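You operate a simulated robot arm through the tools that you are given. There is no shell and no other tool.

The job below is to be done with a simulated robot arm. You get a single attempt, and the scene is never put back.

JOB
Change the purple cap on the bench port for the grey one and seal the joint.
Fine: the purple cap goes in the cream tray; clamp shut, its thumbscrew tight; the gaskets stay. Set down upright: what you pick out.
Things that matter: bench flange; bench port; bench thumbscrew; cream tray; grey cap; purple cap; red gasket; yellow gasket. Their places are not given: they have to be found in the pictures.

It is judged by the outcome, as a careful person would: the job done as asked, and still so three seconds after it is handed in. It fails if anything else is knocked over, pushed out of place, dropped, spilled or broken. Lids that push on must go on centred and level and be pressed home; caps that screw on are set level and turned clockwise until they are tight.

ROBOT AND FRAMES
A 6-joint arm with a two-finger parallel gripper, fixed in place. Base frame: the origin is at the foot of the arm, x ahead of it, y to its left, z up; the work surface is at about z = 0.88. Lengths are in m, angles in degrees, forces in N, time in s.
With the tool pointing down near the work surface it reaches from about 0.16 to 0.74 m from the base axis. Its first joint turns from -166.0 to 166.0 degrees. Payload 3.91 kg.
Tool frame: the origin (TCP) lies between the finger pads and is the grasp point; the fingertips stand 0.03 m ahead of it; z points along the fingers, y is the line along which they close. Largest opening 0.11 m; finger width 0.02, thickness 0.01; the body of the gripper, 0.048 by 0.112 m, starts 0.055 m behind the TCP.
Orientation is that of the tool frame in the base frame, as [roll, pitch, yaw] about the fixed x, y, z axes, in that order (R = Rz(yaw) Ry(pitch) Rx(roll)). With the fingers straight down and closing along the base's y, the tool's x points along the base's -x, its y along +y and its z along -z.

CONTROLS
- The arm moves only by the tool arm_command. Its argument "deltas" is one flat list of numbers, 7 for each row, row after row: the shift along the base's x, y, z in m, then the turn, a rotation vector about the base's x, y, z in degrees, then the gripper command, from -1 (fully open) to 1 (shut), values between in proportion. In form: [tx, ty, tz, wx, wy, wz, hand, tx, ty, tz, wx, wy, wz, hand, ...]. A call has 1 to 20 rows; each row is the pose to reach, as a shift and turn from the pose commanded when the call began. Each row takes 0.2 s and may step no farther than 0.05 m and 8.6 degrees from the row before; otherwise, or with a gripper value out of range, the whole call is refused. A pose out of reach is approached as far as the arm can. The call stops where the force on the tool passes 90 N (or 10 N more than at its start, if that is more) or the arm is blocked; 0.2 s more then pass. The fingers move at their own pace (about 0.045 m/s each) and stop on an object; they squeeze with about 39 N. The grip force told is the motor's: it shows also when the fingers shut on nothing. Time passes only in rows, and 0.2 s behind the last, so rows that repeat a pose let the fingers close. The reply holds the time, the measured pose of the TCP, the force on the tool along the base axes, the opening and the grip force, in the units named above and with some noise, with the torque about the TCP (base axes, N m) and any sound that the robot's microphone picked up.
- Cameras (640 x 400 px; columns grow to the right, rows downward): "scene" is fixed at [0.2213, 0.4997, 1.6446]; the picture's right is [-0.92, 0.39, 0.00], its down [0.37, 0.88, -0.29] and it looks along [-0.11, -0.27, -0.96] (base axes); focal length 298 px, centre (320, 200). "wrist" rides on the gripper at [0.071, 0.022, -0.107] in the tool frame; the picture's right is [-0.29, 0.96, 0.00], its down [-0.76, -0.23, -0.61] and it looks along [-0.58, -0.18, 0.79] (tool axes); focal length 243 px, centre (320, 200).
- snapshot(camera): a new picture of that camera. The clock stands still meanwhile.
- slide_trunk(by): slides the trunk up (or, below 0, down) by that many m; the arm rides with it, the base frame stays. It gives what a move gives, with no picture.
- pixel_to_xyz(camera, pixels): there is no depth. For up to 12 entries [column, row, z] of the newest picture of that camera ("zoom" is the newest enlarged one), the place [x, y] in the base frame at which the ray of that pixel passes the height z, good to about 0.003 m. The clock stands still meanwhile.
- inspect(camera, box): a new picture of the part [left, top, right, bottom] of that camera's present view, enlarged. The clock stands still meanwhile.
- job_done(): hands the job in; it is judged then, once.

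Open the gripper and draw the arm clear of the work before you hand the job in, unless the task says otherwise.

The tools are called after "Call:" by a JSON object that holds its "name" and its "arguments". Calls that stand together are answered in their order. arm_command: Moves the arm, as the interface text tells. Its arguments: {"type":"object","properties":{"deltas":{"type":"array","items":{"type":"number"}}},"required":["deltas"]} The other tools are called the same way: slide_trunk (by) slides the trunk up or down; snapshot (camera) takes a picture; pixel_to_xyz (camera, pixels) gives the place at which the rays of pixels pass given heights; inspect (camera, box) takes an enlarged picture of a part of a camera's view; job_done () hands the job in.

At the start:

```text
time: 0.0
tool_pos: [0.112, 0.3048, 1.255]
tool_rot: [180.0, 0.0, 179.9]
ft_force: [0.6, 0.8, 1.2]
wrist_torque: [0.0, -0.01, 0.0]
gripper_width: 0.1101
gripper_force: 0.0
trunk travel left (down, up): [-0.525, 0.065]
```

scene: 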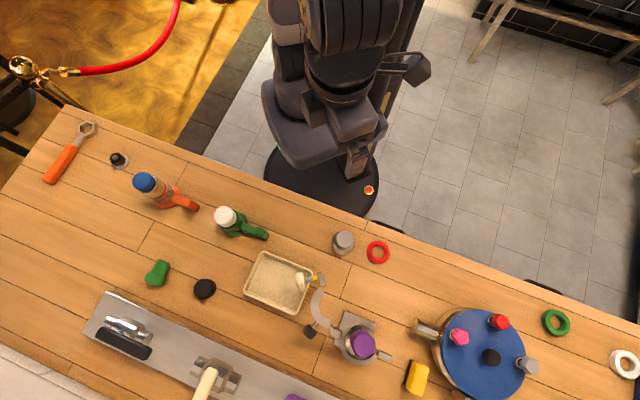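
wrist: 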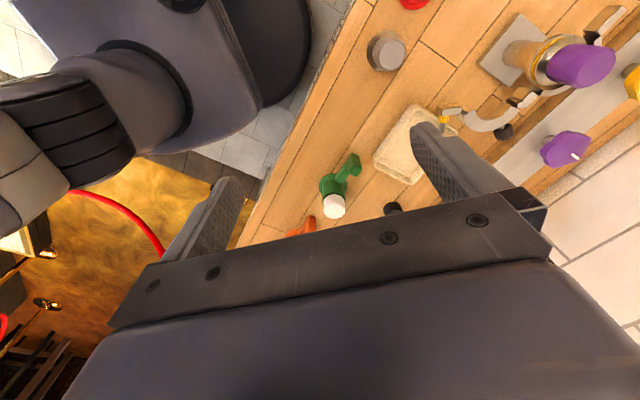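

The scene shows a bench fixture with a purple cap near pixel (361,344), a tray near (278,282) and a grey cap near (343,242). I'll enlarge those regions before I move.

Call:
{"name": "inspect", "arguments": {"camera": "scene", "box": [290, 270, 410, 390]}}

Call:
{"name": "inspect", "arguments": {"camera": "scene", "box": [230, 220, 410, 330]}}

Call:
{"name": "inspect", "arguments": {"camera": "wrist", "box": [340, 0, 640, 190]}}

Call:
{"name": "inspect", "arguments": {"camera": "scene", "box": [400, 290, 640, 400]}}

```text
3.33 times, centred on (350, 330) of scene
```

zoom: 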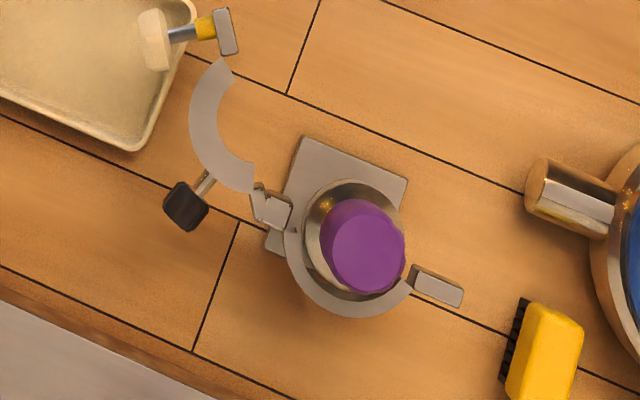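

```text
3.56 times, centred on (320, 275) of scene
```

zoom: 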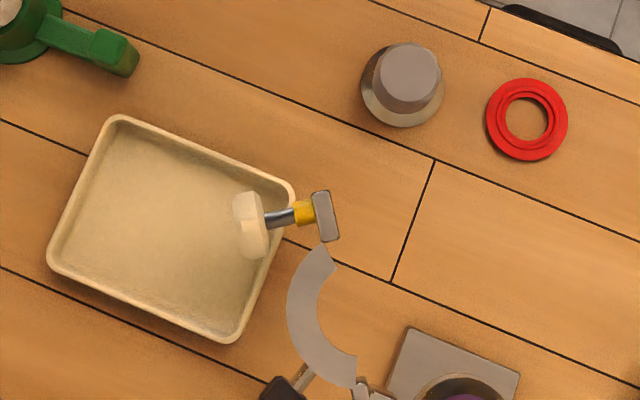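

```text
2.11 times, centred on (490, 95) of wrist
```

zoom: 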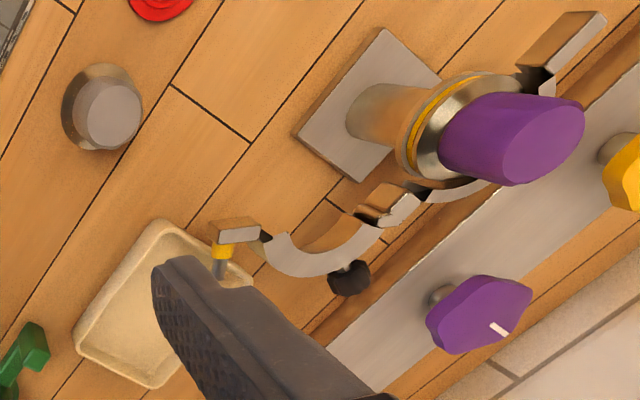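

```text
2.67 times, centred on (520, 345) of scene
```

zoom: 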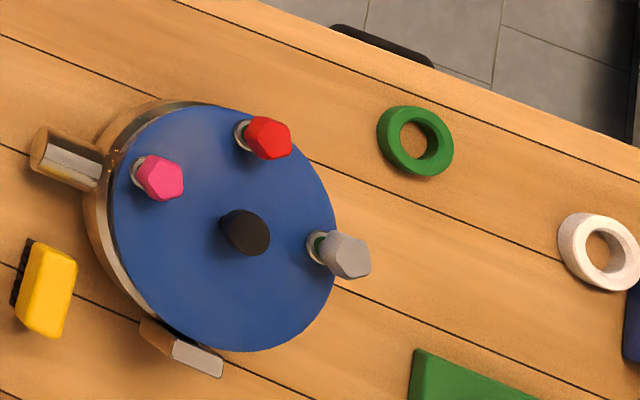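

The port has a hinged clamp that is open. Its moving half carries a black handle, and a cream thumbscrew at the tip. I'll locate the main features on the work surface and at a few plausible heights.

Call:
{"name": "pixel_to_xyz", "arguments": {"camera": "scene", "pixels": [[343, 247, 0.88], [344, 238, 0.93], [378, 252, 0.88], [278, 282, 0.88], [361, 344, 1.0], [357, 338, 0.95], [350, 330, 0.89], [320, 280, 0.95], [301, 282, 0.95], [309, 332, 0.95], [337, 329, 0.95], [386, 356, 0.95]]}}

Call:
{"name": "pixel_to_xyz", "arguments": {"camera": "wrist", "pixels": [[385, 52, 0.88], [390, 55, 0.93], [580, 66, 1.0], [548, 60, 0.95], [515, 62, 0.89], [452, 109, 0.95], [444, 125, 0.95], [505, 130, 0.95], [527, 98, 0.95], [605, 20, 0.95]]}}

```text
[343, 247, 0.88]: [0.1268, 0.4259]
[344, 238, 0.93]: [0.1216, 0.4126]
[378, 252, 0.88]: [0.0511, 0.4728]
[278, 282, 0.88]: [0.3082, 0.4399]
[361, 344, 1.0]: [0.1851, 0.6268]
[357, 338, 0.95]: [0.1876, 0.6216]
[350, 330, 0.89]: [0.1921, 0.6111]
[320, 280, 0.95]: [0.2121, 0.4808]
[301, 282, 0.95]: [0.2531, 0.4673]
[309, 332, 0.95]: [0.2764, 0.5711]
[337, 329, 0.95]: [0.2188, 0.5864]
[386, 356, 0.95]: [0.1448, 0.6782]
```

```text
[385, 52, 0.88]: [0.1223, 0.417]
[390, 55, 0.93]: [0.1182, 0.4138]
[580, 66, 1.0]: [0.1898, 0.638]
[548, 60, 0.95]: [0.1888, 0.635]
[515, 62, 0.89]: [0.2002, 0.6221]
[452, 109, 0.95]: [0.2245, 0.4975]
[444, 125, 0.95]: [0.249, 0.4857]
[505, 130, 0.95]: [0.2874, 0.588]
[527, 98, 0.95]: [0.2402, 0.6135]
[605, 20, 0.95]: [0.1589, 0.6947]
```

The port stands near (0.19, 0.63). I'll turn the tool 90° about vertical and move toward the port at a safe height, so the wrist camera looks along +y at the fixture.

Call:
{"name": "arm_command", "arguments": {"deltas": [0.007, 0.0, 0, 0, 0, 8.2, -1, 0.014, 0.01, 0, 0, 0, 16.4, -1, 0.021, 0.02, 0, 0, 0, 24.6, -1, 0.028, 0.03, 0, 0, 0, 32.8, -1, 0.035, 0.04, 0, 0, 0, 41, -1, 0.042, 0.05, 0, 0, 0, 49.2, -1, 0.05, 0.06, 0, 0, 0, 57.4, -1, 0.06, 0.07, 0, 0, 0, 65.6, -1, 0.07, 0.08, 0, 0, 0, 73.8, -1, 0.075, 0.09, 0, 0, 0, 82, -1, 0.078, 0.1, 0, 0, 0, 90, -1, 0.078, 0.1, 0, 0, 0, 90, -1]}}

Call:
{"name": "snapshot", "arguments": {"camera": "wrist"}}

Call:
{"name": "snapshot", "arguments": {"camera": "scene"}}

```text
time: 2.6
tool_pos: [0.1896, 0.4059, 1.2539]
tool_rot: [-180.0, 0.0, -89.9]
ft_force: [-1.0, 0.1, 0.4]
wrist_torque: [0.01, -0.01, -0.01]
gripper_width: 0.1099
gripper_force: 0.1
trunk travel left (down, up): [-0.525, 0.065]
```

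```text
taken
```

wrist: 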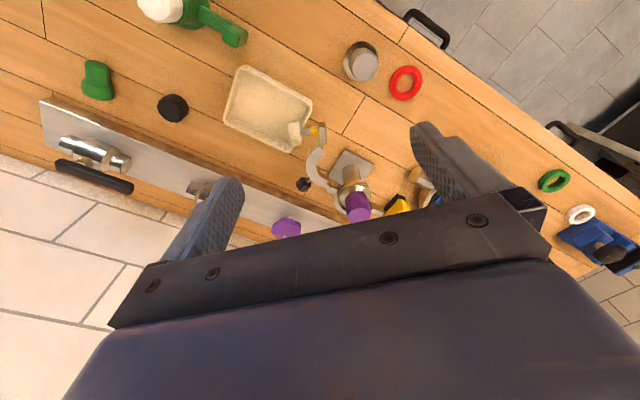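

```text
taken
```

scene: 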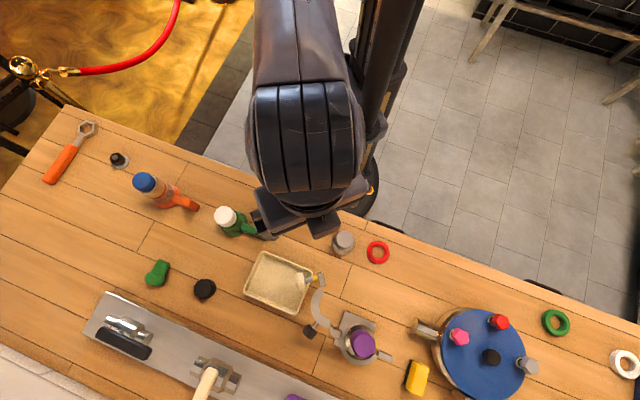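

From here the fixture is around (345,185) in the wrist view. I'll enlarge that area.

Call:
{"name": "inspect", "arguments": {"camera": "wrist", "box": [270, 100, 430, 230]}}

Call:
{"name": "inspect", "arguments": {"camera": "wrist", "box": [210, 20, 430, 150]}}

```text
3.08 times, centred on (350, 165) of wrist
```

zoom: 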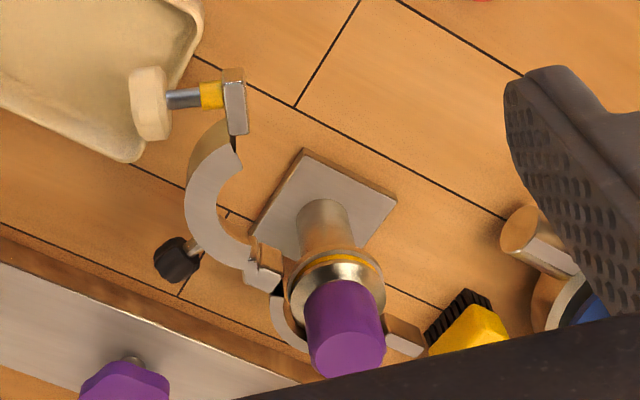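

```text
2.91 times, centred on (320, 85) of wrist
```

zoom: 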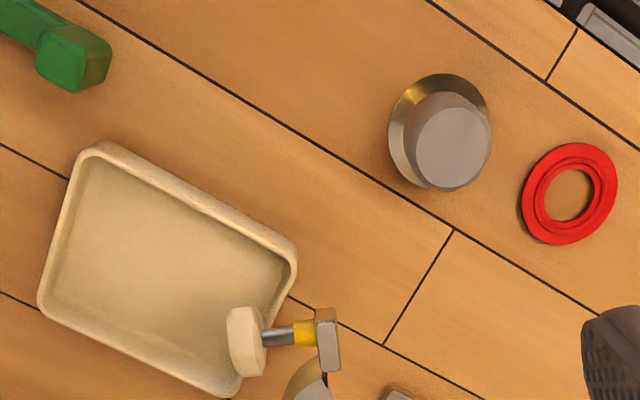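

I'll get rays for matching features from both cameras so I can triangulate their heights.

Call:
{"name": "pixel_to_xyz", "arguments": {"camera": "scene", "pixels": [[364.4, 347.1, 0.95], [322.1, 279.3, 0.95], [299.9, 281.4, 0.95], [309.8, 331.8, 0.95], [335, 331.5, 0.95], [385.4, 355.5, 0.95], [345, 239.9, 0.95]]}}

Call:
{"name": "pixel_to_xyz", "arguments": {"camera": "wrist", "pixels": [[358.8, 214.4, 0.95], [322.4, 135.1, 0.95], [294.8, 133.2, 0.95], [303.6, 183.8, 0.95], [329.9, 189.4, 0.95], [377.6, 212.1, 0.95], [365.7, 67.8, 0.95]]}}

```text
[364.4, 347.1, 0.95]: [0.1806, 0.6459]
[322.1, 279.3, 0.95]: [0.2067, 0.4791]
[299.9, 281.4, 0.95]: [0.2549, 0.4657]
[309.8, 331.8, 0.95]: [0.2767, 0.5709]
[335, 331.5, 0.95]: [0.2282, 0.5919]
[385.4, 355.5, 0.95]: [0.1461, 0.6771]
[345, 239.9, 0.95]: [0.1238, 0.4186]
```

```text
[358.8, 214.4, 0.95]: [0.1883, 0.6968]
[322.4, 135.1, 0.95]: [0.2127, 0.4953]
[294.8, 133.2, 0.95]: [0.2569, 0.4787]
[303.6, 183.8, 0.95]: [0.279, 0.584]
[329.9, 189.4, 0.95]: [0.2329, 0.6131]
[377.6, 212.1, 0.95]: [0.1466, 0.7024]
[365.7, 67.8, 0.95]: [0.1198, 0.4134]
```

Triangulation gives these estimates:
- Purple cap top: about (0.185, 0.630, 1.026)
- Grey cap top: about (0.120, 0.417, 0.933)
- Hinge: about (0.227, 0.587)
- Open lug: about (0.208, 0.480, 0.989)

I'll move in closer, still clear above the parts, to see the details.

Call:
{"name": "arm_command", "arguments": {"deltas": [-0.01, 0.03, -0.03, 0, 0, 0, -1, -0.015, 0.06, -0.06, 0, 0, 0, -1, -0.02, 0.09, -0.09, 0, 0, 0, -1, -0.025, 0.11, -0.1, 0, 0, 0, -1, -0.027, 0.12, -0.11, 0, 0, 0, -1, -0.027, 0.12, -0.11, 0, 0, 0, -1]}}

Call:
{"name": "snapshot", "arguments": {"camera": "wrist"}}

Call:
{"name": "inspect", "arguments": {"camera": "wrist", "box": [210, 60, 450, 210]}}

```text
time: 4.0
tool_pos: [0.162, 0.5247, 1.1439]
tool_rot: [179.9, 0.0, -90.0]
ft_force: [0.0, -0.8, 0.1]
wrist_torque: [0.0, -0.02, 0.0]
gripper_width: 0.1099
gripper_force: 0.1
trunk travel left (down, up): [-0.525, 0.065]
```

```text
taken
```

wrist: 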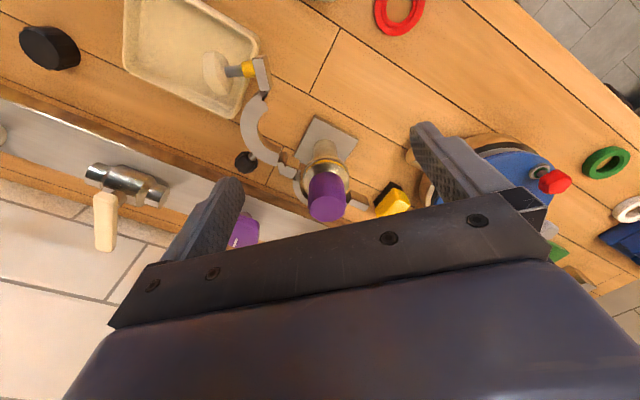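

```text
2.67 times, centred on (330, 135) of wrist
```

zoom: 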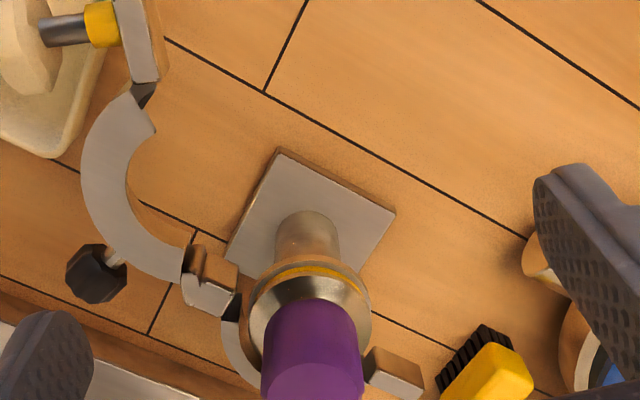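

To measure heights I want a lower side view. I'll tilt the fingers toward +y by about 45° and pull back, staying above z≈1.05.

Call:
{"name": "arm_command", "arguments": {"deltas": [0, -0.01, -0.01, 8, 0, 0, -1, 0, -0.02, -0.02, 16, 0, 0, -1, 0, -0.03, -0.03, 24, 0, 0, -1, 0, -0.04, -0.04, 32, 0, 0, -1, 0, -0.05, -0.05, 40, 0, 0, -1, 0, -0.055, -0.06, 45, 0, 0, -1, 0, -0.055, -0.06, 45, 0, 0, -1]}}

Call:
{"name": "snapshot", "arguments": {"camera": "wrist"}}

Call:
{"name": "inspect", "arguments": {"camera": "wrist", "box": [210, 60, 450, 210]}}

```text
time: 5.6
tool_pos: [0.1616, 0.4712, 1.085]
tool_rot: [-179.9, 45.1, -90.0]
ft_force: [0.2, -0.4, 0.9]
wrist_torque: [0.02, -0.01, 0.01]
gripper_width: 0.1101
gripper_force: 0.1
trunk travel left (down, up): [-0.525, 0.065]
```

```text
taken
```

wrist: 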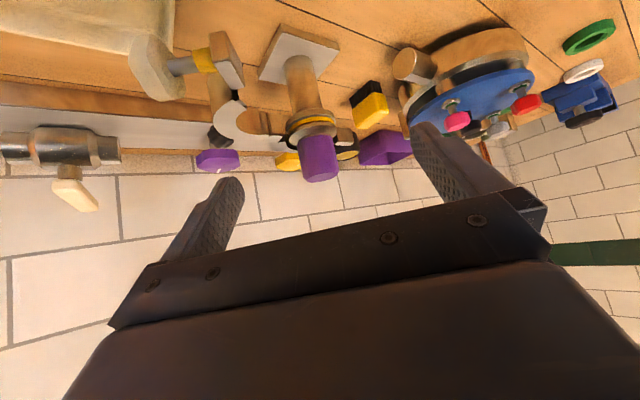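

```text
2.67 times, centred on (330, 135) of wrist
```

zoom: 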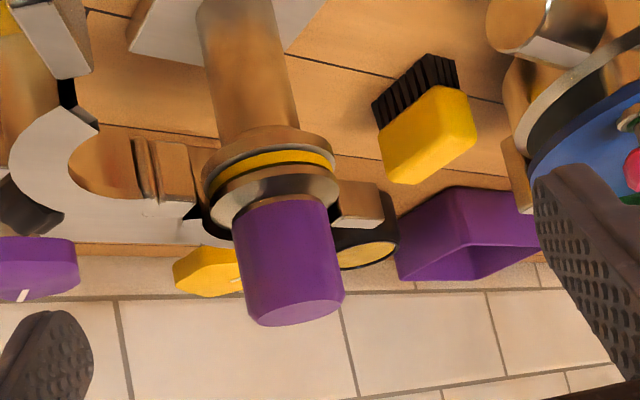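

The stack reads clearly: pipe, port flange, yellow gasket, cap flange, purple knob. I'll enlarge the clamp half and thumbscrew.

Call:
{"name": "inspect", "arguments": {"camera": "wrist", "box": [120, 10, 270, 160]}}

Call:
{"name": "inspect", "arguments": {"camera": "wrist", "box": [260, 80, 380, 190]}}

```text
2.67 times, centred on (195, 85) of wrist
```

zoom: 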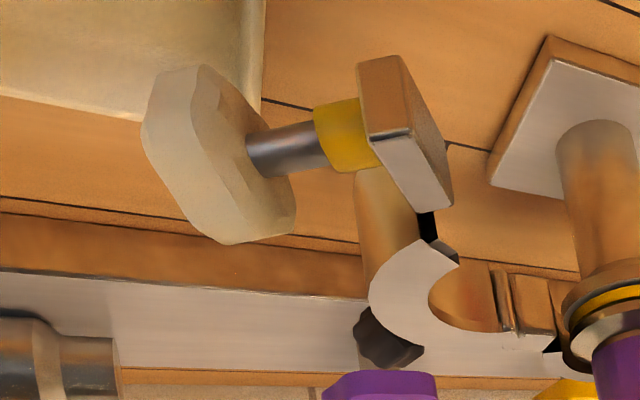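

```text
3.64 times, centred on (320, 135) of wrist
```

zoom: 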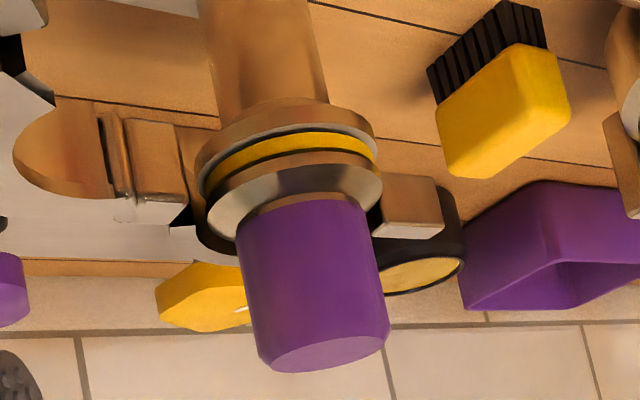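

I'll measure stack heights along this near-horizontal view, querying the cap-flange edge, the knob base and the gasket.

Call:
{"name": "pixel_to_xyz", "arguments": {"camera": "wrist", "pixels": [[314.5, 137, 0.98], [314.5, 137, 0.99], [311.8, 131.5, 0.98], [311.8, 131.5, 0.99], [310.9, 123, 0.97], [310.9, 123, 0.98], [309, 116, 0.96], [309, 116, 0.97], [322, 194, 1.02], [322, 194, 1.03], [300, 63, 0.89], [300, 63, 0.9]]}}

Call:
{"name": "inspect", "arguments": {"camera": "scene", "box": [330, 310, 400, 370]}}

```text
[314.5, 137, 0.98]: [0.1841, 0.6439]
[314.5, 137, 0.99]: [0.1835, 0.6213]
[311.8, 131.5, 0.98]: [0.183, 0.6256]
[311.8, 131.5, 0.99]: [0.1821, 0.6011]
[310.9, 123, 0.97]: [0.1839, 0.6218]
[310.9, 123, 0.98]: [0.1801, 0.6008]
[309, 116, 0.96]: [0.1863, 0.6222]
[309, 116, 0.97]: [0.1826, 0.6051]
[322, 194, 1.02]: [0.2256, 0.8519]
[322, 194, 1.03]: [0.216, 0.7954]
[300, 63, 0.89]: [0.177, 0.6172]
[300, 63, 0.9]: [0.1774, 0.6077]
```

```text
6.67 times, centred on (365, 340) of scene
```

zoom: 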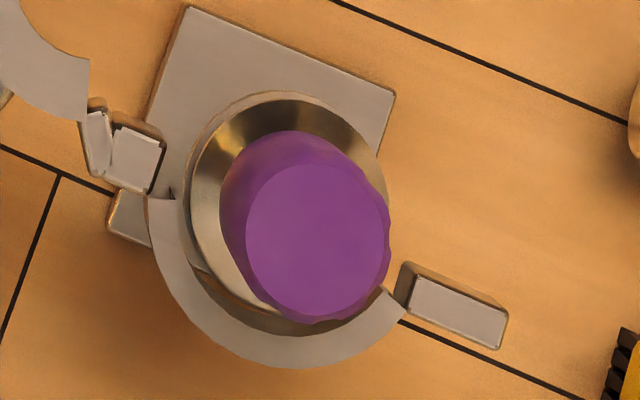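

I'll recheck the top face using its true pixel, about (322,177).

Call:
{"name": "pixel_to_xyz", "arguments": {"camera": "wrist", "pixels": [[321.9, 177.6, 1.02], [321.9, 177.6, 1.04], [317, 176, 1.03], [322, 172, 1.03], [322, 182, 1.03], [303, 166, 1.03], [338, 173, 1.03], [298, 148, 1.0], [337, 145, 1.0]]}}

```text
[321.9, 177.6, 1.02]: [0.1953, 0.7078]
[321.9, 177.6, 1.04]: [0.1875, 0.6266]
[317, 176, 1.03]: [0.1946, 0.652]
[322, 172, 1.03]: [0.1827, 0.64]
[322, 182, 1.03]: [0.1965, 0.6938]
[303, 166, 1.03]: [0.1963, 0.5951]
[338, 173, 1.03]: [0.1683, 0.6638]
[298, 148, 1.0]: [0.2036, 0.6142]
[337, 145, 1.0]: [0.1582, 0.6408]
```

The cap top is at z≈1.039 and its axis near (0.186, 0.627). Next I'll get the tray corners and the grey cap outline from the scene view.

Call:
{"name": "inspect", "arguments": {"camera": "scene", "box": [230, 230, 340, 340]}}

Call:
{"name": "pixel_to_xyz", "arguments": {"camera": "scene", "pixels": [[263.3, 252, 0.9], [311.6, 272.2, 0.9], [296.1, 314.3, 0.9], [244.2, 293.3, 0.9], [364.5, 346.3, 1.039]]}}

```text
3.64 times, centred on (285, 285) of scene
```

zoom: 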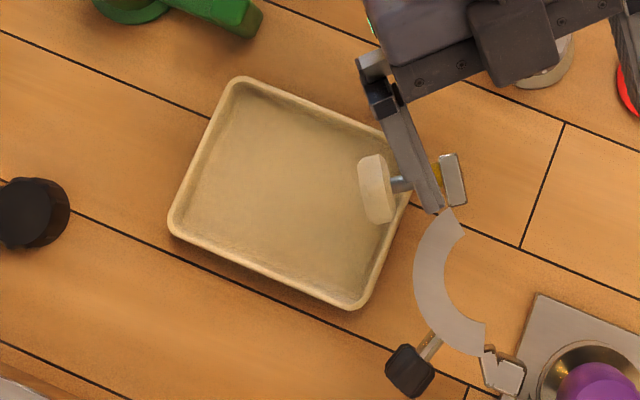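

```text
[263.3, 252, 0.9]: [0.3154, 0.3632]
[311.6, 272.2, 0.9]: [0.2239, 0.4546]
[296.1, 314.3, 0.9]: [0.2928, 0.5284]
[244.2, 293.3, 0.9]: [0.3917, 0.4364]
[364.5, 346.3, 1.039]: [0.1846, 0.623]
```

The tray is about 0.13 × 0.10 m, centred near (0.306, 0.446), and the thumbscrew hangs over its −u edge. I'll bring the tool upright again at a safe height, and in the next call yaw it so the fingers close along the tray's short direction.

Call:
{"name": "arm_command", "arguments": {"deltas": [0, 0.005, 0.01, -8, 0, 0, -1, 0, 0.01, 0.02, -16, 0, 0, -1, 0, 0.015, 0.03, -24, 0, 0, -1, 0, 0.02, 0.04, -32, 0, 0, -1, 0, 0.025, 0.05, -40, 0, 0, -1, 0, 0.03, 0.055, -45, 0, 0, -1, 0, 0.03, 0.055, -45, 0, 0, -1]}}

Call:
{"name": "arm_command", "arguments": {"deltas": [0.004, 0.02, 0, 0, 0, 8, -1, 0.008, 0.04, 0, 0, 0, 16, -1, 0.012, 0.06, 0, 0, 0, 24, -1, 0.016, 0.08, 0, 0, 0, 32, -1, 0.02, 0.1, 0, 0, 0, 40, -1, 0.0235, 0.124, 0, 0, 0, 44, -1, 0.0235, 0.124, 0, 0, 0, 44, -1]}}

Call:
{"name": "snapshot", "arguments": {"camera": "wrist"}}

Call:
{"name": "snapshot", "arguments": {"camera": "scene"}}

```text
time: 7.2
tool_pos: [0.1622, 0.5011, 1.1392]
tool_rot: [180.0, -0.1, -90.0]
ft_force: [0.0, -0.2, 0.0]
wrist_torque: [0.01, 0.01, -0.03]
gripper_width: 0.1099
gripper_force: 0.1
trunk travel left (down, up): [-0.525, 0.065]
```

```text
time: 8.8
tool_pos: [0.186, 0.6246, 1.1399]
tool_rot: [-179.9, 0.0, -45.9]
ft_force: [-0.8, 0.5, 0.1]
wrist_torque: [0.01, -0.06, 0.01]
gripper_width: 0.1102
gripper_force: 0.1
trunk travel left (down, up): [-0.525, 0.065]
```

```text
taken
```

wrist: 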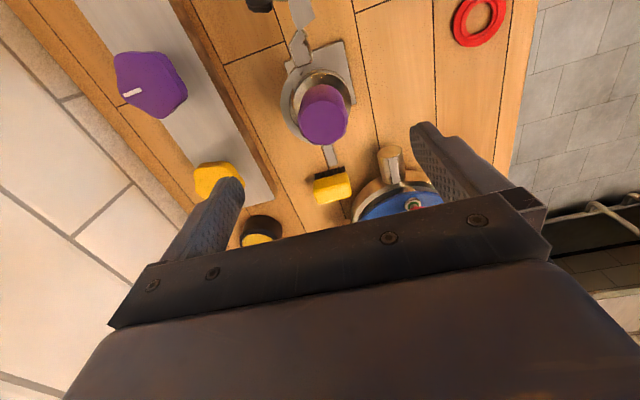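

```text
taken
```

scene: 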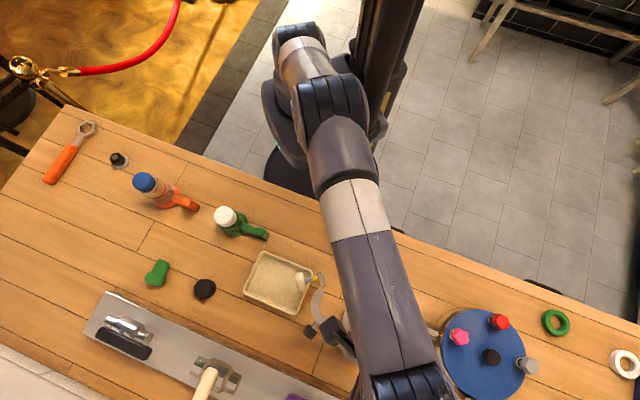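

The purple cap shows at about (323,120) between the fingers. I'll enlarge it to refine its axis.

Call:
{"name": "inspect", "arguments": {"camera": "wrist", "box": [260, 40, 390, 170]}}

```text
3.08 times, centred on (325, 105) of wrist
```

zoom: 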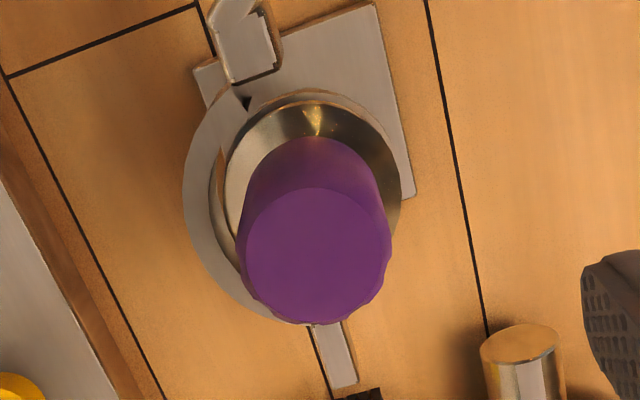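

I'll convert the top-face centre and edges, and the flange edges, to positions.

Call:
{"name": "pixel_to_xyz", "arguments": {"camera": "zoom", "pixels": [[314, 255, 1.039], [237, 250, 1.039], [391, 258, 1.039], [314, 187, 1.039], [314, 323, 1.039], [228, 170, 0.992], [400, 190, 0.992], [300, 101, 0.992], [345, 360, 0.989], [250, 45, 0.989]]}}

```text
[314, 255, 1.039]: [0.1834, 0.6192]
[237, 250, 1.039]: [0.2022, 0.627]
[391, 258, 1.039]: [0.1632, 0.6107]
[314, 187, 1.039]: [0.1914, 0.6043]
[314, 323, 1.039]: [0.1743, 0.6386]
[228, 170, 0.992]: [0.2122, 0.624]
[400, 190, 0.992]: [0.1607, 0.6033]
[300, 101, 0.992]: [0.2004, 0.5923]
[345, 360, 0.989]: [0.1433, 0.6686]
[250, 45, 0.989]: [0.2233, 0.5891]
```

Combined estimates put the axis near (0.184, 0.622). I'll descend with fingers open to TCP z≈1.034, leaving the fingertips above the flange and clamp, without closing yet.

Call:
{"name": "arm_command", "arguments": {"deltas": [-0.001, -0.002, -0.03, 0, 0, 0, -1, -0.0015, -0.003, -0.06, 0, 0, 0, -1, -0.0015, -0.003, -0.085, 0, 0, 0, -1, -0.0015, -0.003, -0.1, 0, 0, 0, -1, -0.0015, -0.003, -0.106, 0, 0, 0, -1, -0.0015, -0.003, -0.106, 0, 0, 0, -1]}}

Call:
{"name": "snapshot", "arguments": {"camera": "wrist"}}

Call:
{"name": "inspect", "arguments": {"camera": "wrist", "box": [220, 60, 440, 200]}}

```text
time: 10.2
tool_pos: [0.1863, 0.6228, 1.0336]
tool_rot: [179.9, 0.0, -46.0]
ft_force: [0.7, 0.2, -0.5]
wrist_torque: [-0.01, -0.03, 0.01]
gripper_width: 0.1103
gripper_force: 0.0
trunk travel left (down, up): [-0.525, 0.065]
```

```text
taken
```

wrist: 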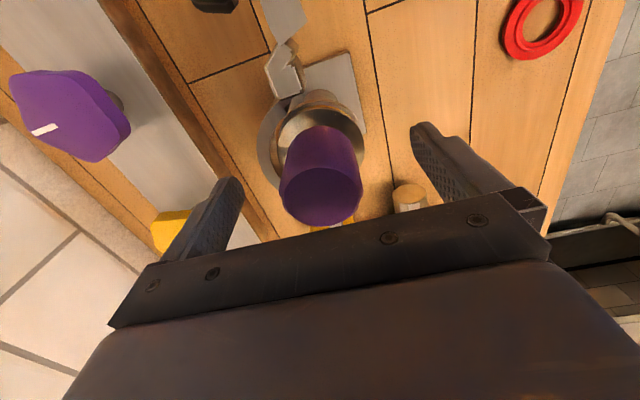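

```text
2.86 times, centred on (330, 130) of wrist
```

zoom: 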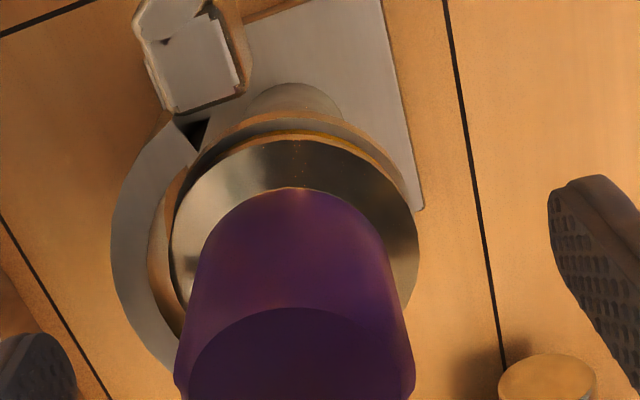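

The cap is between the fingers. I'll close in steps, first to about 0.05 m, just wider than the knob.

Call:
{"name": "arm_command", "arguments": {"deltas": [0, 0, 0, 0, 0, 0, -0.5, 0, 0, 0, 0, 0, 0, 0.0, 0, 0, 0, 0, 0, 0, 0.08, 0, 0, 0, 0, 0, 0, 0.08, 0, 0, 0, 0, 0, 0, 0.08]}}

Call:
{"name": "snapshot", "arguments": {"camera": "wrist"}}

```text
time: 11.4
tool_pos: [0.1854, 0.6214, 1.035]
tool_rot: [179.9, 0.0, -46.0]
ft_force: [0.0, 0.2, 0.5]
wrist_torque: [0.01, 0.02, -0.01]
gripper_width: 0.0507
gripper_force: 0.1
trunk travel left (down, up): [-0.525, 0.065]
```

```text
taken
```

wrist: 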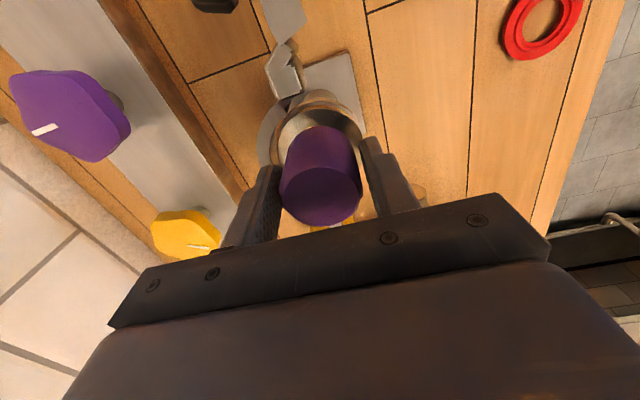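

Both gaps look nearly even. I'll close a little further and watch the lateral force.

Call:
{"name": "arm_command", "arguments": {"deltas": [0, 0, 0, 0, 0, 0, 0.12, 0, 0, 0, 0, 0, 0, 0.14, 0, 0, 0, 0, 0, 0, 0.14]}}

Call:
{"name": "arm_command", "arguments": {"deltas": [0, 0, 0, 0, 0, 0, 0.17, 0, 0, 0, 0, 0, 0, 0.18, 0, 0, 0, 0, 0, 0, 0.18]}}

```text
time: 12.2
tool_pos: [0.1836, 0.6215, 1.0342]
tool_rot: [-179.9, 0.1, -46.1]
ft_force: [0.9, -0.4, -0.2]
wrist_torque: [0.01, -0.03, 0.02]
gripper_width: 0.0476
gripper_force: 0.1
trunk travel left (down, up): [-0.525, 0.065]
```

```text
time: 13.0
tool_pos: [0.1848, 0.6209, 1.0342]
tool_rot: [180.0, -0.1, -46.0]
ft_force: [-1.3, -0.5, 0.2]
wrist_torque: [-0.05, 0.01, 0.0]
gripper_width: 0.0469
gripper_force: 39.1
trunk travel left (down, up): [-0.525, 0.065]
```

The fingers gripped at 0.0469 m with almost no side force, so the tool is centred along v at about (0.184, 0.622). To find the axis along u as well, I'll open slightly, turn −90° about the cap and regrip.

Call:
{"name": "arm_command", "arguments": {"deltas": [0, 0, 0, 0, 0, 0, -0.2, 0, 0, 0, 0, 0, 0, -0.2, 0, 0, 0, 0, 0, -8.2, -0.2, 0, 0, 0, 0, 0, -16.4, -0.2, 0, 0, 0, 0, 0, -24.6, -0.2, 0, 0, 0, 0, 0, -32.8, -0.2, 0, 0, 0, 0, 0, -41, -0.2, 0, 0, 0, 0, 0, -49.2, -0.2, 0, 0, 0, 0, 0, -57.4, -0.2, 0, 0, 0, 0, 0, -65.6, -0.2, 0, 0, 0, 0, 0, -73.8, -0.2, 0, 0, 0, 0, 0, -82, -0.2, 0, 0, 0, 0, 0, -90, -0.2, 0, 0, 0, 0, 0, -90, 0.06, 0, 0, 0, 0, 0, -90, 0.08, 0, 0, 0, 0, 0, -90, 0.08]}}

Call:
{"name": "snapshot", "arguments": {"camera": "wrist"}}

```text
time: 16.4
tool_pos: [0.1852, 0.6207, 1.0344]
tool_rot: [180.0, 0.0, -136.1]
ft_force: [-0.3, -0.2, 0.2]
wrist_torque: [0.01, -0.03, -0.04]
gripper_width: 0.0505
gripper_force: 0.0
trunk travel left (down, up): [-0.525, 0.065]
```

```text
taken
```

wrist: 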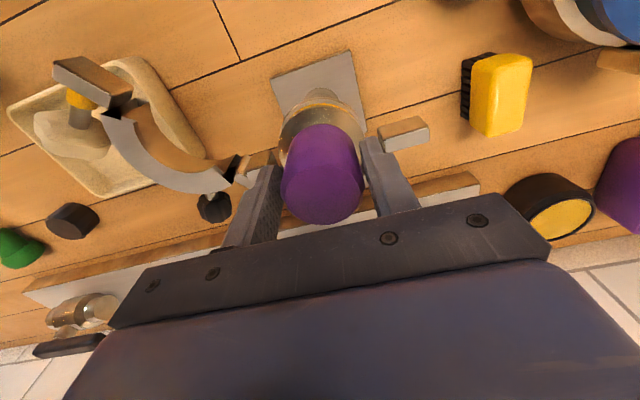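

Now I'll close to grip along u and watch the side force.

Call:
{"name": "arm_command", "arguments": {"deltas": [0, 0, 0, 0, 0, 0, 0.14, 0, 0, 0, 0, 0, 0, 0.14]}}

Call:
{"name": "arm_command", "arguments": {"deltas": [0, 0, 0, 0, 0, 0, 0.2, 0, 0, 0, 0, 0, 0, 0.2, 0, 0, 0, 0, 0, 0, 0.2]}}

Call:
{"name": "inspect", "arguments": {"camera": "wrist", "box": [220, 60, 440, 240]}}

```text
time: 17.0
tool_pos: [0.1837, 0.6211, 1.0337]
tool_rot: [179.9, 0.0, -136.0]
ft_force: [-0.2, 0.4, 0.9]
wrist_torque: [-0.03, 0.0, 0.0]
gripper_width: 0.0474
gripper_force: 0.2
trunk travel left (down, up): [-0.525, 0.065]
```

```text
time: 17.8
tool_pos: [0.1839, 0.6208, 1.0328]
tool_rot: [180.0, -0.1, -136.0]
ft_force: [0.9, 0.8, -0.1]
wrist_torque: [0.0, 0.0, 0.01]
gripper_width: 0.0438
gripper_force: 0.1
trunk travel left (down, up): [-0.525, 0.065]
```

```text
2.22 times, centred on (330, 150) of wrist
```

zoom: 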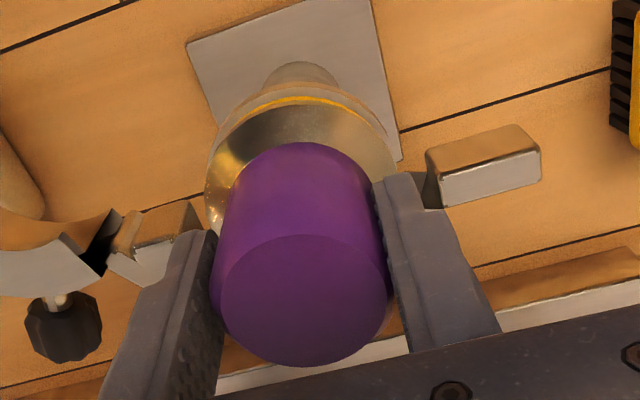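

At 0.0438 m there is still no contact along u, so the knob may not be perfectly round. I'll close a bit more.

Call:
{"name": "arm_command", "arguments": {"deltas": [0, 0, 0, 0, 0, 0, 0.23, 0, 0, 0, 0, 0, 0, 0.23, 0, 0, 0, 0, 0, 0, 0.23]}}

Call:
{"name": "arm_command", "arguments": {"deltas": [0, 0, 0, 0, 0, 0, 0.26, 0, 0, 0, 0, 0, 0, 0.26, 0, 0, 0, 0, 0, 0, 0.26]}}

Call:
{"name": "inspect", "arguments": {"camera": "wrist", "box": [220, 60, 440, 240]}}

```text
time: 18.6
tool_pos: [0.1841, 0.6205, 1.0337]
tool_rot: [-180.0, 0.0, -136.0]
ft_force: [-1.2, 0.6, 0.2]
wrist_torque: [-0.01, -0.01, 0.01]
gripper_width: 0.0431
gripper_force: 0.5
trunk travel left (down, up): [-0.525, 0.065]
```

```text
time: 19.4
tool_pos: [0.1845, 0.6228, 1.0334]
tool_rot: [180.0, 0.0, -136.0]
ft_force: [-0.1, 1.2, 1.6]
wrist_torque: [0.06, 0.01, 0.03]
gripper_width: 0.0414
gripper_force: 0.2
trunk travel left (down, up): [-0.525, 0.065]
```

```text
2.22 times, centred on (330, 150) of wrist
```

zoom: 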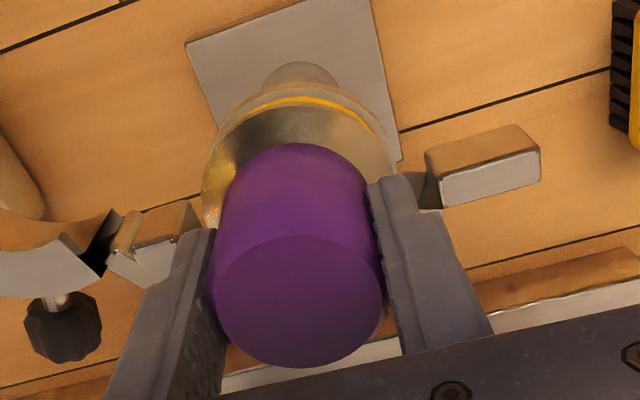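

The width keeps following the command and the cap seems to shift slightly left, so only one finger may be touching. I'll keep closing gently until both fingers hold.

Call:
{"name": "arm_command", "arguments": {"deltas": [0, 0, 0, 0, 0, 0, 0.29, 0, 0, 0, 0, 0, 0, 0.29, 0, 0, 0, 0, 0, 0, 0.29]}}

Call:
{"name": "inspect", "arguments": {"camera": "wrist", "box": [220, 60, 440, 240]}}

```text
time: 20.2
tool_pos: [0.1837, 0.6217, 1.034]
tool_rot: [-180.0, -0.1, -136.0]
ft_force: [-0.9, 0.7, -0.1]
wrist_torque: [0.05, 0.06, -0.02]
gripper_width: 0.0408
gripper_force: 38.9
trunk travel left (down, up): [-0.525, 0.065]
```

```text
2.22 times, centred on (330, 150) of wrist
```

zoom: 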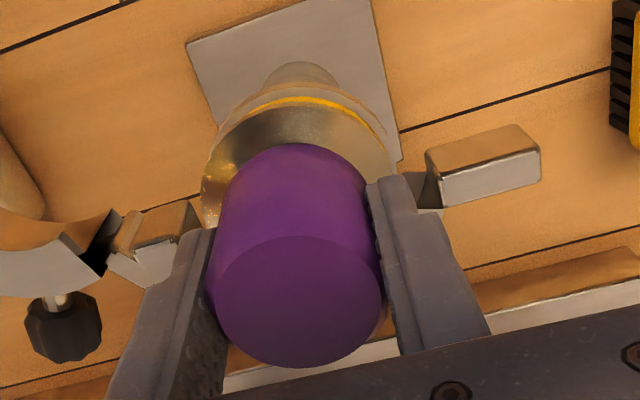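

Both fingers now hold at 0.0408 m. The cap slid about 1.2 mm toward −u before contact, so the port axis is about 1.2 mm to the +u side of the tool. I'll lift slowly and check that the yellow gasket stays on the port.

Call:
{"name": "arm_command", "arguments": {"deltas": [0, 0, 0, 0, 0, 0, 0.4, 0, 0, 0.003, 0, 0, 0, 0.4, 0, 0, 0.008, 0, 0, 0, 0.4, 0, 0, 0.015, 0, 0, 0, 0.4, 0, 0, 0.025, 0, 0, 0, 0.4, 0, 0, 0.035, 0, 0, 0, 0.4, 0, 0, 0.035, 0, 0, 0, 0.4]}}

Call:
{"name": "snapshot", "arguments": {"camera": "wrist"}}

Call:
{"name": "inspect", "arguments": {"camera": "wrist", "box": [220, 30, 440, 230]}}

```text
time: 21.8
tool_pos: [0.1853, 0.6214, 1.069]
tool_rot: [179.9, 0.0, -136.1]
ft_force: [0.1, 0.1, -2.4]
wrist_torque: [0.02, 0.0, -0.03]
gripper_width: 0.0405
gripper_force: 39.0
trunk travel left (down, up): [-0.525, 0.065]
```

```text
taken
```

wrist: 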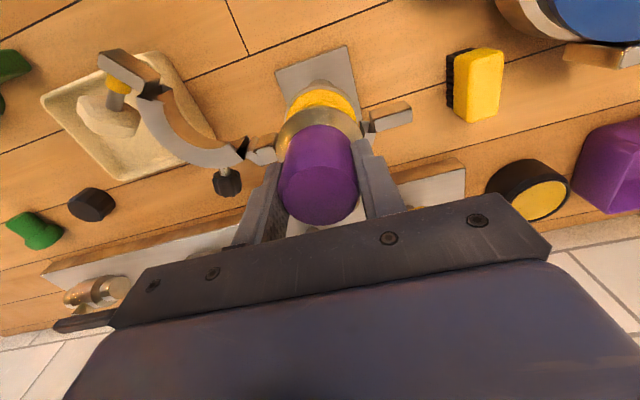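

```text
2.00 times, centred on (330, 130) of wrist
```

zoom: 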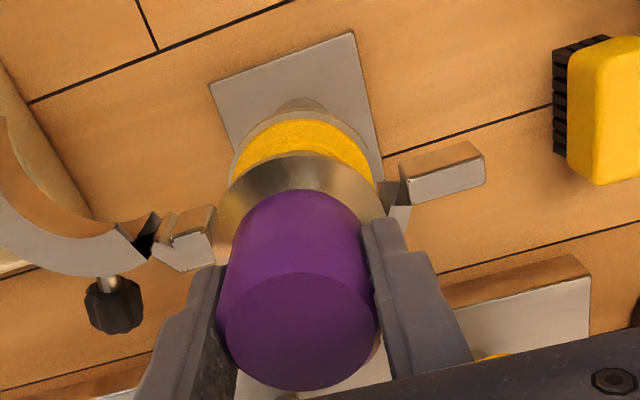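

The purple cap is lifted (force −2.4 N) and the yellow gasket stays on the port. I'll raise it further, carry it over the tray and turn it back +90° on the way.

Call:
{"name": "arm_command", "arguments": {"deltas": [0, 0, 0.03, 0, 0, 0, 0.4, 0, 0, 0.055, 0, 0, 0, 0.4, 0.012, -0.017, 0.06, 0, 0, 8, 0.4, 0.024, -0.034, 0.06, 0, 0, 16, 0.4, 0.036, -0.051, 0.06, 0, 0, 24, 0.4, 0.048, -0.068, 0.06, 0, 0, 32, 0.4, 0.06, -0.085, 0.06, 0, 0, 40, 0.4, 0.072, -0.102, 0.06, 0, 0, 48, 0.4, 0.084, -0.119, 0.06, 0, 0, 56, 0.4, 0.096, -0.136, 0.06, 0, 0, 64, 0.4, 0.108, -0.153, 0.06, 0, 0, 72, 0.4, 0.122, -0.172, 0.06, 0, 0, 80, 0.4, 0.136, -0.19, 0.06, 0, 0, 88, 0.4, 0.136, -0.19, 0.06, 0, 0, 90, 0.4, 0.136, -0.19, 0.06, 0, 0, 90, 0.4]}}

Call:
{"name": "snapshot", "arguments": {"camera": "wrist"}}

Call:
{"name": "snapshot", "arguments": {"camera": "scene"}}

```text
time: 25.0
tool_pos: [0.3224, 0.4307, 1.128]
tool_rot: [-180.0, 0.0, -45.9]
ft_force: [0.5, -0.1, -1.0]
wrist_torque: [0.04, 0.02, 0.01]
gripper_width: 0.0408
gripper_force: 39.2
trunk travel left (down, up): [-0.525, 0.065]
```

```text
taken
```

wrist: 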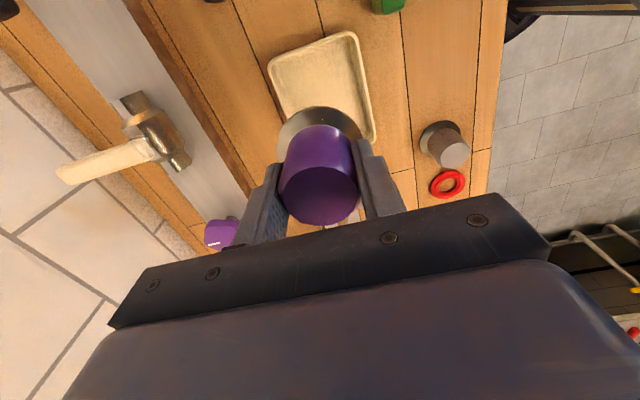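

```text
taken
```

scene: 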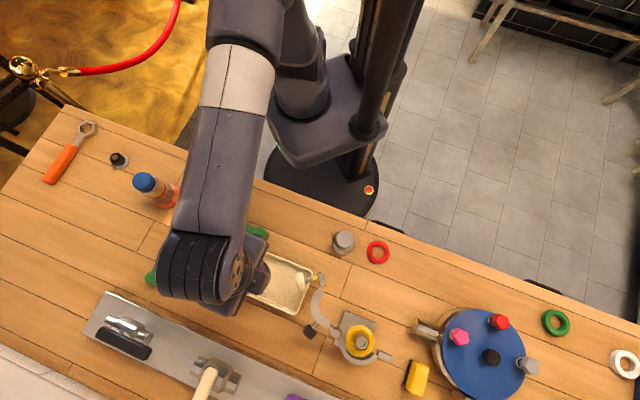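

The cap is over the tray, clear of the thumbscrew. Before lowering, I'll check how close the green valve and white-capped bottle near (225–265, 215–235) are to the gripper.

Call:
{"name": "pixel_to_xyz", "arguments": {"camera": "scene", "pixels": [[225, 216, 0.88], [225, 216, 1.0], [262, 235, 0.88], [262, 235, 0.95], [157, 274, 0.9], [278, 265, 0.885]]}}

Call:
{"name": "pixel_to_xyz", "arguments": {"camera": "wrist", "pixels": [[268, 70, 0.9], [350, 32, 0.9], [375, 140, 0.9], [388, 5, 0.9]]}}

Call:
{"name": "inspect", "arguments": {"camera": "scene", "box": [200, 220, 340, 340]}}

```text
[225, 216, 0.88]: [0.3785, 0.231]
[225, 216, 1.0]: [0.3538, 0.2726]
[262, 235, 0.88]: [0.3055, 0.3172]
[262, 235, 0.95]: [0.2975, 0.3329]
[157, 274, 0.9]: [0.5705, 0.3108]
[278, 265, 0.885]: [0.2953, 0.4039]
```

```text
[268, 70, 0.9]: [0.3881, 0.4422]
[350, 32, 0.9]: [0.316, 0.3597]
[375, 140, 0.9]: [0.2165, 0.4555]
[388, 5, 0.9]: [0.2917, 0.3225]
```

```text
3.33 times, centred on (270, 280) of scene
```

zoom: 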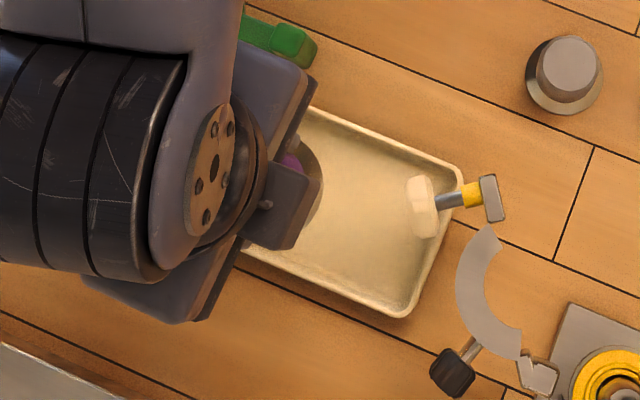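

The bottle is only about 0.08 m tall at (0.36, 0.26), so the arm clears it. I'll lower the cap toward the tray floor, stopping slightly short, then feel for contact.

Call:
{"name": "arm_command", "arguments": {"deltas": [0, 0, -0.04, 0, 0, 0, 0.4, 0, 0, -0.08, 0, 0, 0, 0.4, 0, 0, -0.12, 0, 0, 0, 0.4, 0, 0, -0.15, 0, 0, 0, 0.4, 0, 0, -0.17, 0, 0, 0, 0.4, 0, 0, -0.182, 0, 0, 0, 0.4, 0, 0, -0.182, 0, 0, 0, 0.4]}}

Call:
{"name": "snapshot", "arguments": {"camera": "wrist"}}

Call:
{"name": "inspect", "arguments": {"camera": "scene", "box": [220, 230, 340, 330]}}

```text
time: 26.6
tool_pos: [0.3203, 0.4314, 0.9457]
tool_rot: [179.9, 0.0, -46.0]
ft_force: [-0.7, 1.1, -2.6]
wrist_torque: [-0.04, 0.02, 0.02]
gripper_width: 0.0407
gripper_force: 39.0
trunk travel left (down, up): [-0.525, 0.065]
```

```text
taken
```

wrist: 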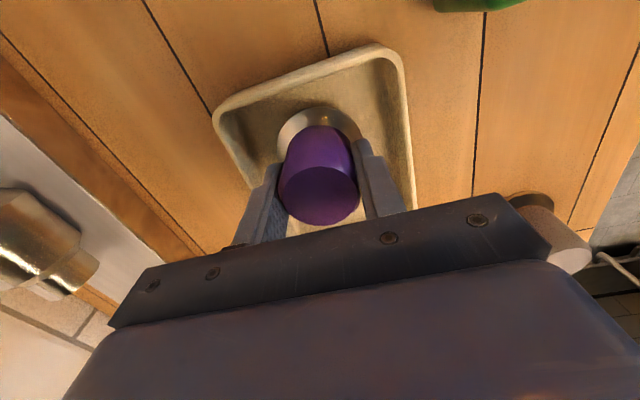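

```text
4.00 times, centred on (280, 280) of scene
```

zoom: 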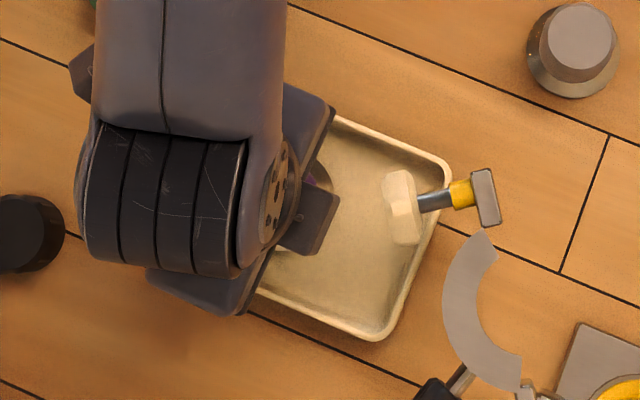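

The cap sits well inside the tray with a small gap left. I'll lower in small steps until contact shows in the force.

Call:
{"name": "arm_command", "arguments": {"deltas": [0, 0, -0.003, 0, 0, 0, 0.4, 0, 0, -0.006, 0, 0, 0, 0.4, 0, 0, -0.007, 0, 0, 0, 0.4]}}

Call:
{"name": "arm_command", "arguments": {"deltas": [0, 0, -0.002, 0, 0, 0, 0.4, 0, 0, -0.002, 0, 0, 0, 0.4]}}

```text
time: 27.4
tool_pos: [0.3208, 0.4326, 0.9378]
tool_rot: [-180.0, -0.1, -45.9]
ft_force: [0.4, 0.6, -1.3]
wrist_torque: [-0.03, -0.03, -0.02]
gripper_width: 0.0409
gripper_force: 39.0
trunk travel left (down, up): [-0.525, 0.065]
```

```text
time: 28.0
tool_pos: [0.3212, 0.4317, 0.9364]
tool_rot: [180.0, 0.0, -46.0]
ft_force: [-0.1, 0.5, -2.9]
wrist_torque: [0.0, 0.02, -0.01]
gripper_width: 0.0407
gripper_force: 39.1
trunk travel left (down, up): [-0.525, 0.065]
```

No contact yet at z≈0.937, so I'll continue in 1.5 mm steps.

Call:
{"name": "arm_command", "arguments": {"deltas": [0, 0, -0.0015, 0, 0, 0, 0.4, 0, 0, -0.0015, 0, 0, 0, 0.4]}}

Call:
{"name": "arm_command", "arguments": {"deltas": [0, 0, -0.0015, 0, 0, 0, 0.4, 0, 0, -0.0015, 0, 0, 0, 0.4]}}

Call:
{"name": "arm_command", "arguments": {"deltas": [0, 0, -0.0015, 0, 0, 0, 0.4, 0, 0, -0.0015, 0, 0, 0, 0.4]}}

```text
time: 28.6
tool_pos: [0.3208, 0.4311, 0.9352]
tool_rot: [180.0, 0.0, -46.1]
ft_force: [0.2, 0.1, 0.1]
wrist_torque: [0.03, 0.04, 0.01]
gripper_width: 0.0406
gripper_force: 38.7
trunk travel left (down, up): [-0.525, 0.065]
```

```text
time: 29.2
tool_pos: [0.32, 0.432, 0.9355]
tool_rot: [-179.8, 0.1, -46.0]
ft_force: [1.1, 1.3, 15.9]
wrist_torque: [-0.22, 0.27, 0.01]
gripper_width: 0.041
gripper_force: 39.1
trunk travel left (down, up): [-0.525, 0.065]
```

```text
time: 29.8
tool_pos: [0.3225, 0.4309, 0.9338]
tool_rot: [-179.7, 0.1, -45.9]
ft_force: [1.7, 4.7, 30.9]
wrist_torque: [-0.31, 0.44, -0.01]
gripper_width: 0.0411
gripper_force: 38.9
trunk travel left (down, up): [-0.525, 0.065]
```

The cap is seated on the tray floor at commanded z≈0.9365. I'll ease back the excess push, open partly so the fingers stay clear of the rim, and rise straight up.

Call:
{"name": "arm_command", "arguments": {"deltas": [0, 0, 0.002, 0, 0, 0, 0.4, 0, 0, 0.0025, 0, 0, 0, 0.3, 0, 0, 0.0025, 0, 0, 0, 0.1, 0, 0, 0.0025, 0, 0, 0, -0.1, 0, 0, 0.0025, 0, 0, 0, -0.2, 0, 0, 0.0025, 0, 0, 0, -0.2, 0, 0, 0.01, 0, 0, 0, -0.2, 0, 0, 0.03, 0, 0, 0, -0.2, 0, 0, 0.07, 0, 0, 0, -0.2, 0, 0, 0.12, 0, 0, 0, -0.2, 0, 0, 0.165, 0, 0, 0, -0.5, 0, 0, 0.165, 0, 0, 0, -0.5]}}

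Call:
{"name": "snapshot", "arguments": {"camera": "wrist"}}

Call:
{"name": "snapshot", "arguments": {"camera": "scene"}}

```text
time: 32.4
tool_pos: [0.3213, 0.4286, 1.101]
tool_rot: [-180.0, 0.0, -46.1]
ft_force: [0.2, 0.6, -0.1]
wrist_torque: [0.0, -0.01, -0.01]
gripper_width: 0.0825
gripper_force: 0.2
trunk travel left (down, up): [-0.525, 0.065]
```

```text
taken
```

wrist: 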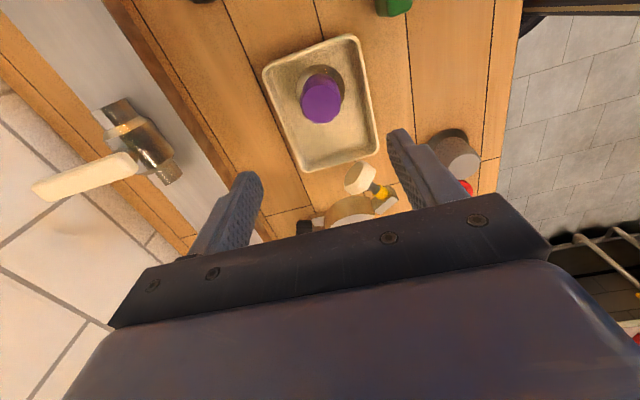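

```text
taken
```

scene: 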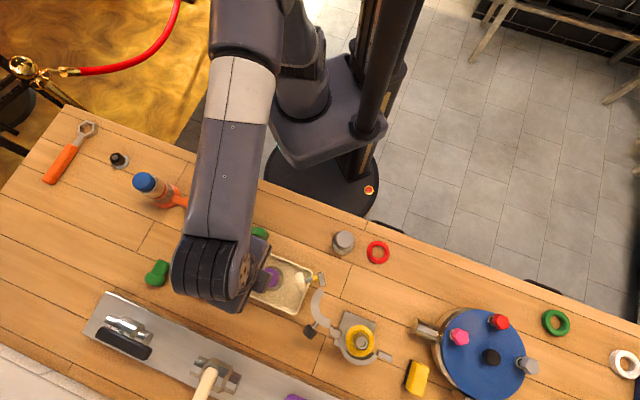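

The purple cap stands upright in the tray. The bare port is now visible, so I'll enlarge it to refine the gasket centre.

Call:
{"name": "inspect", "arguments": {"camera": "scene", "box": [325, 310, 395, 370]}}

Call:
{"name": "inspect", "arguments": {"camera": "scene", "box": [315, 220, 395, 280]}}

```text
6.67 times, centred on (360, 340) of scene
```

zoom: 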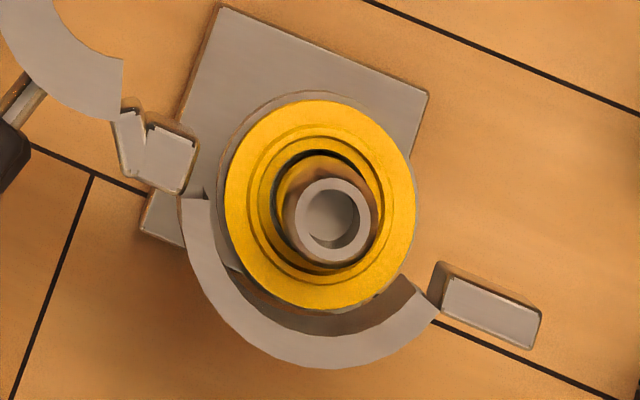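

```text
6.67 times, centred on (355, 250) of scene
```

zoom: 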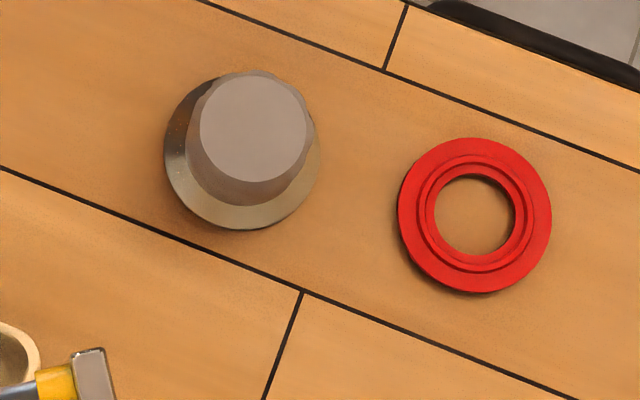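

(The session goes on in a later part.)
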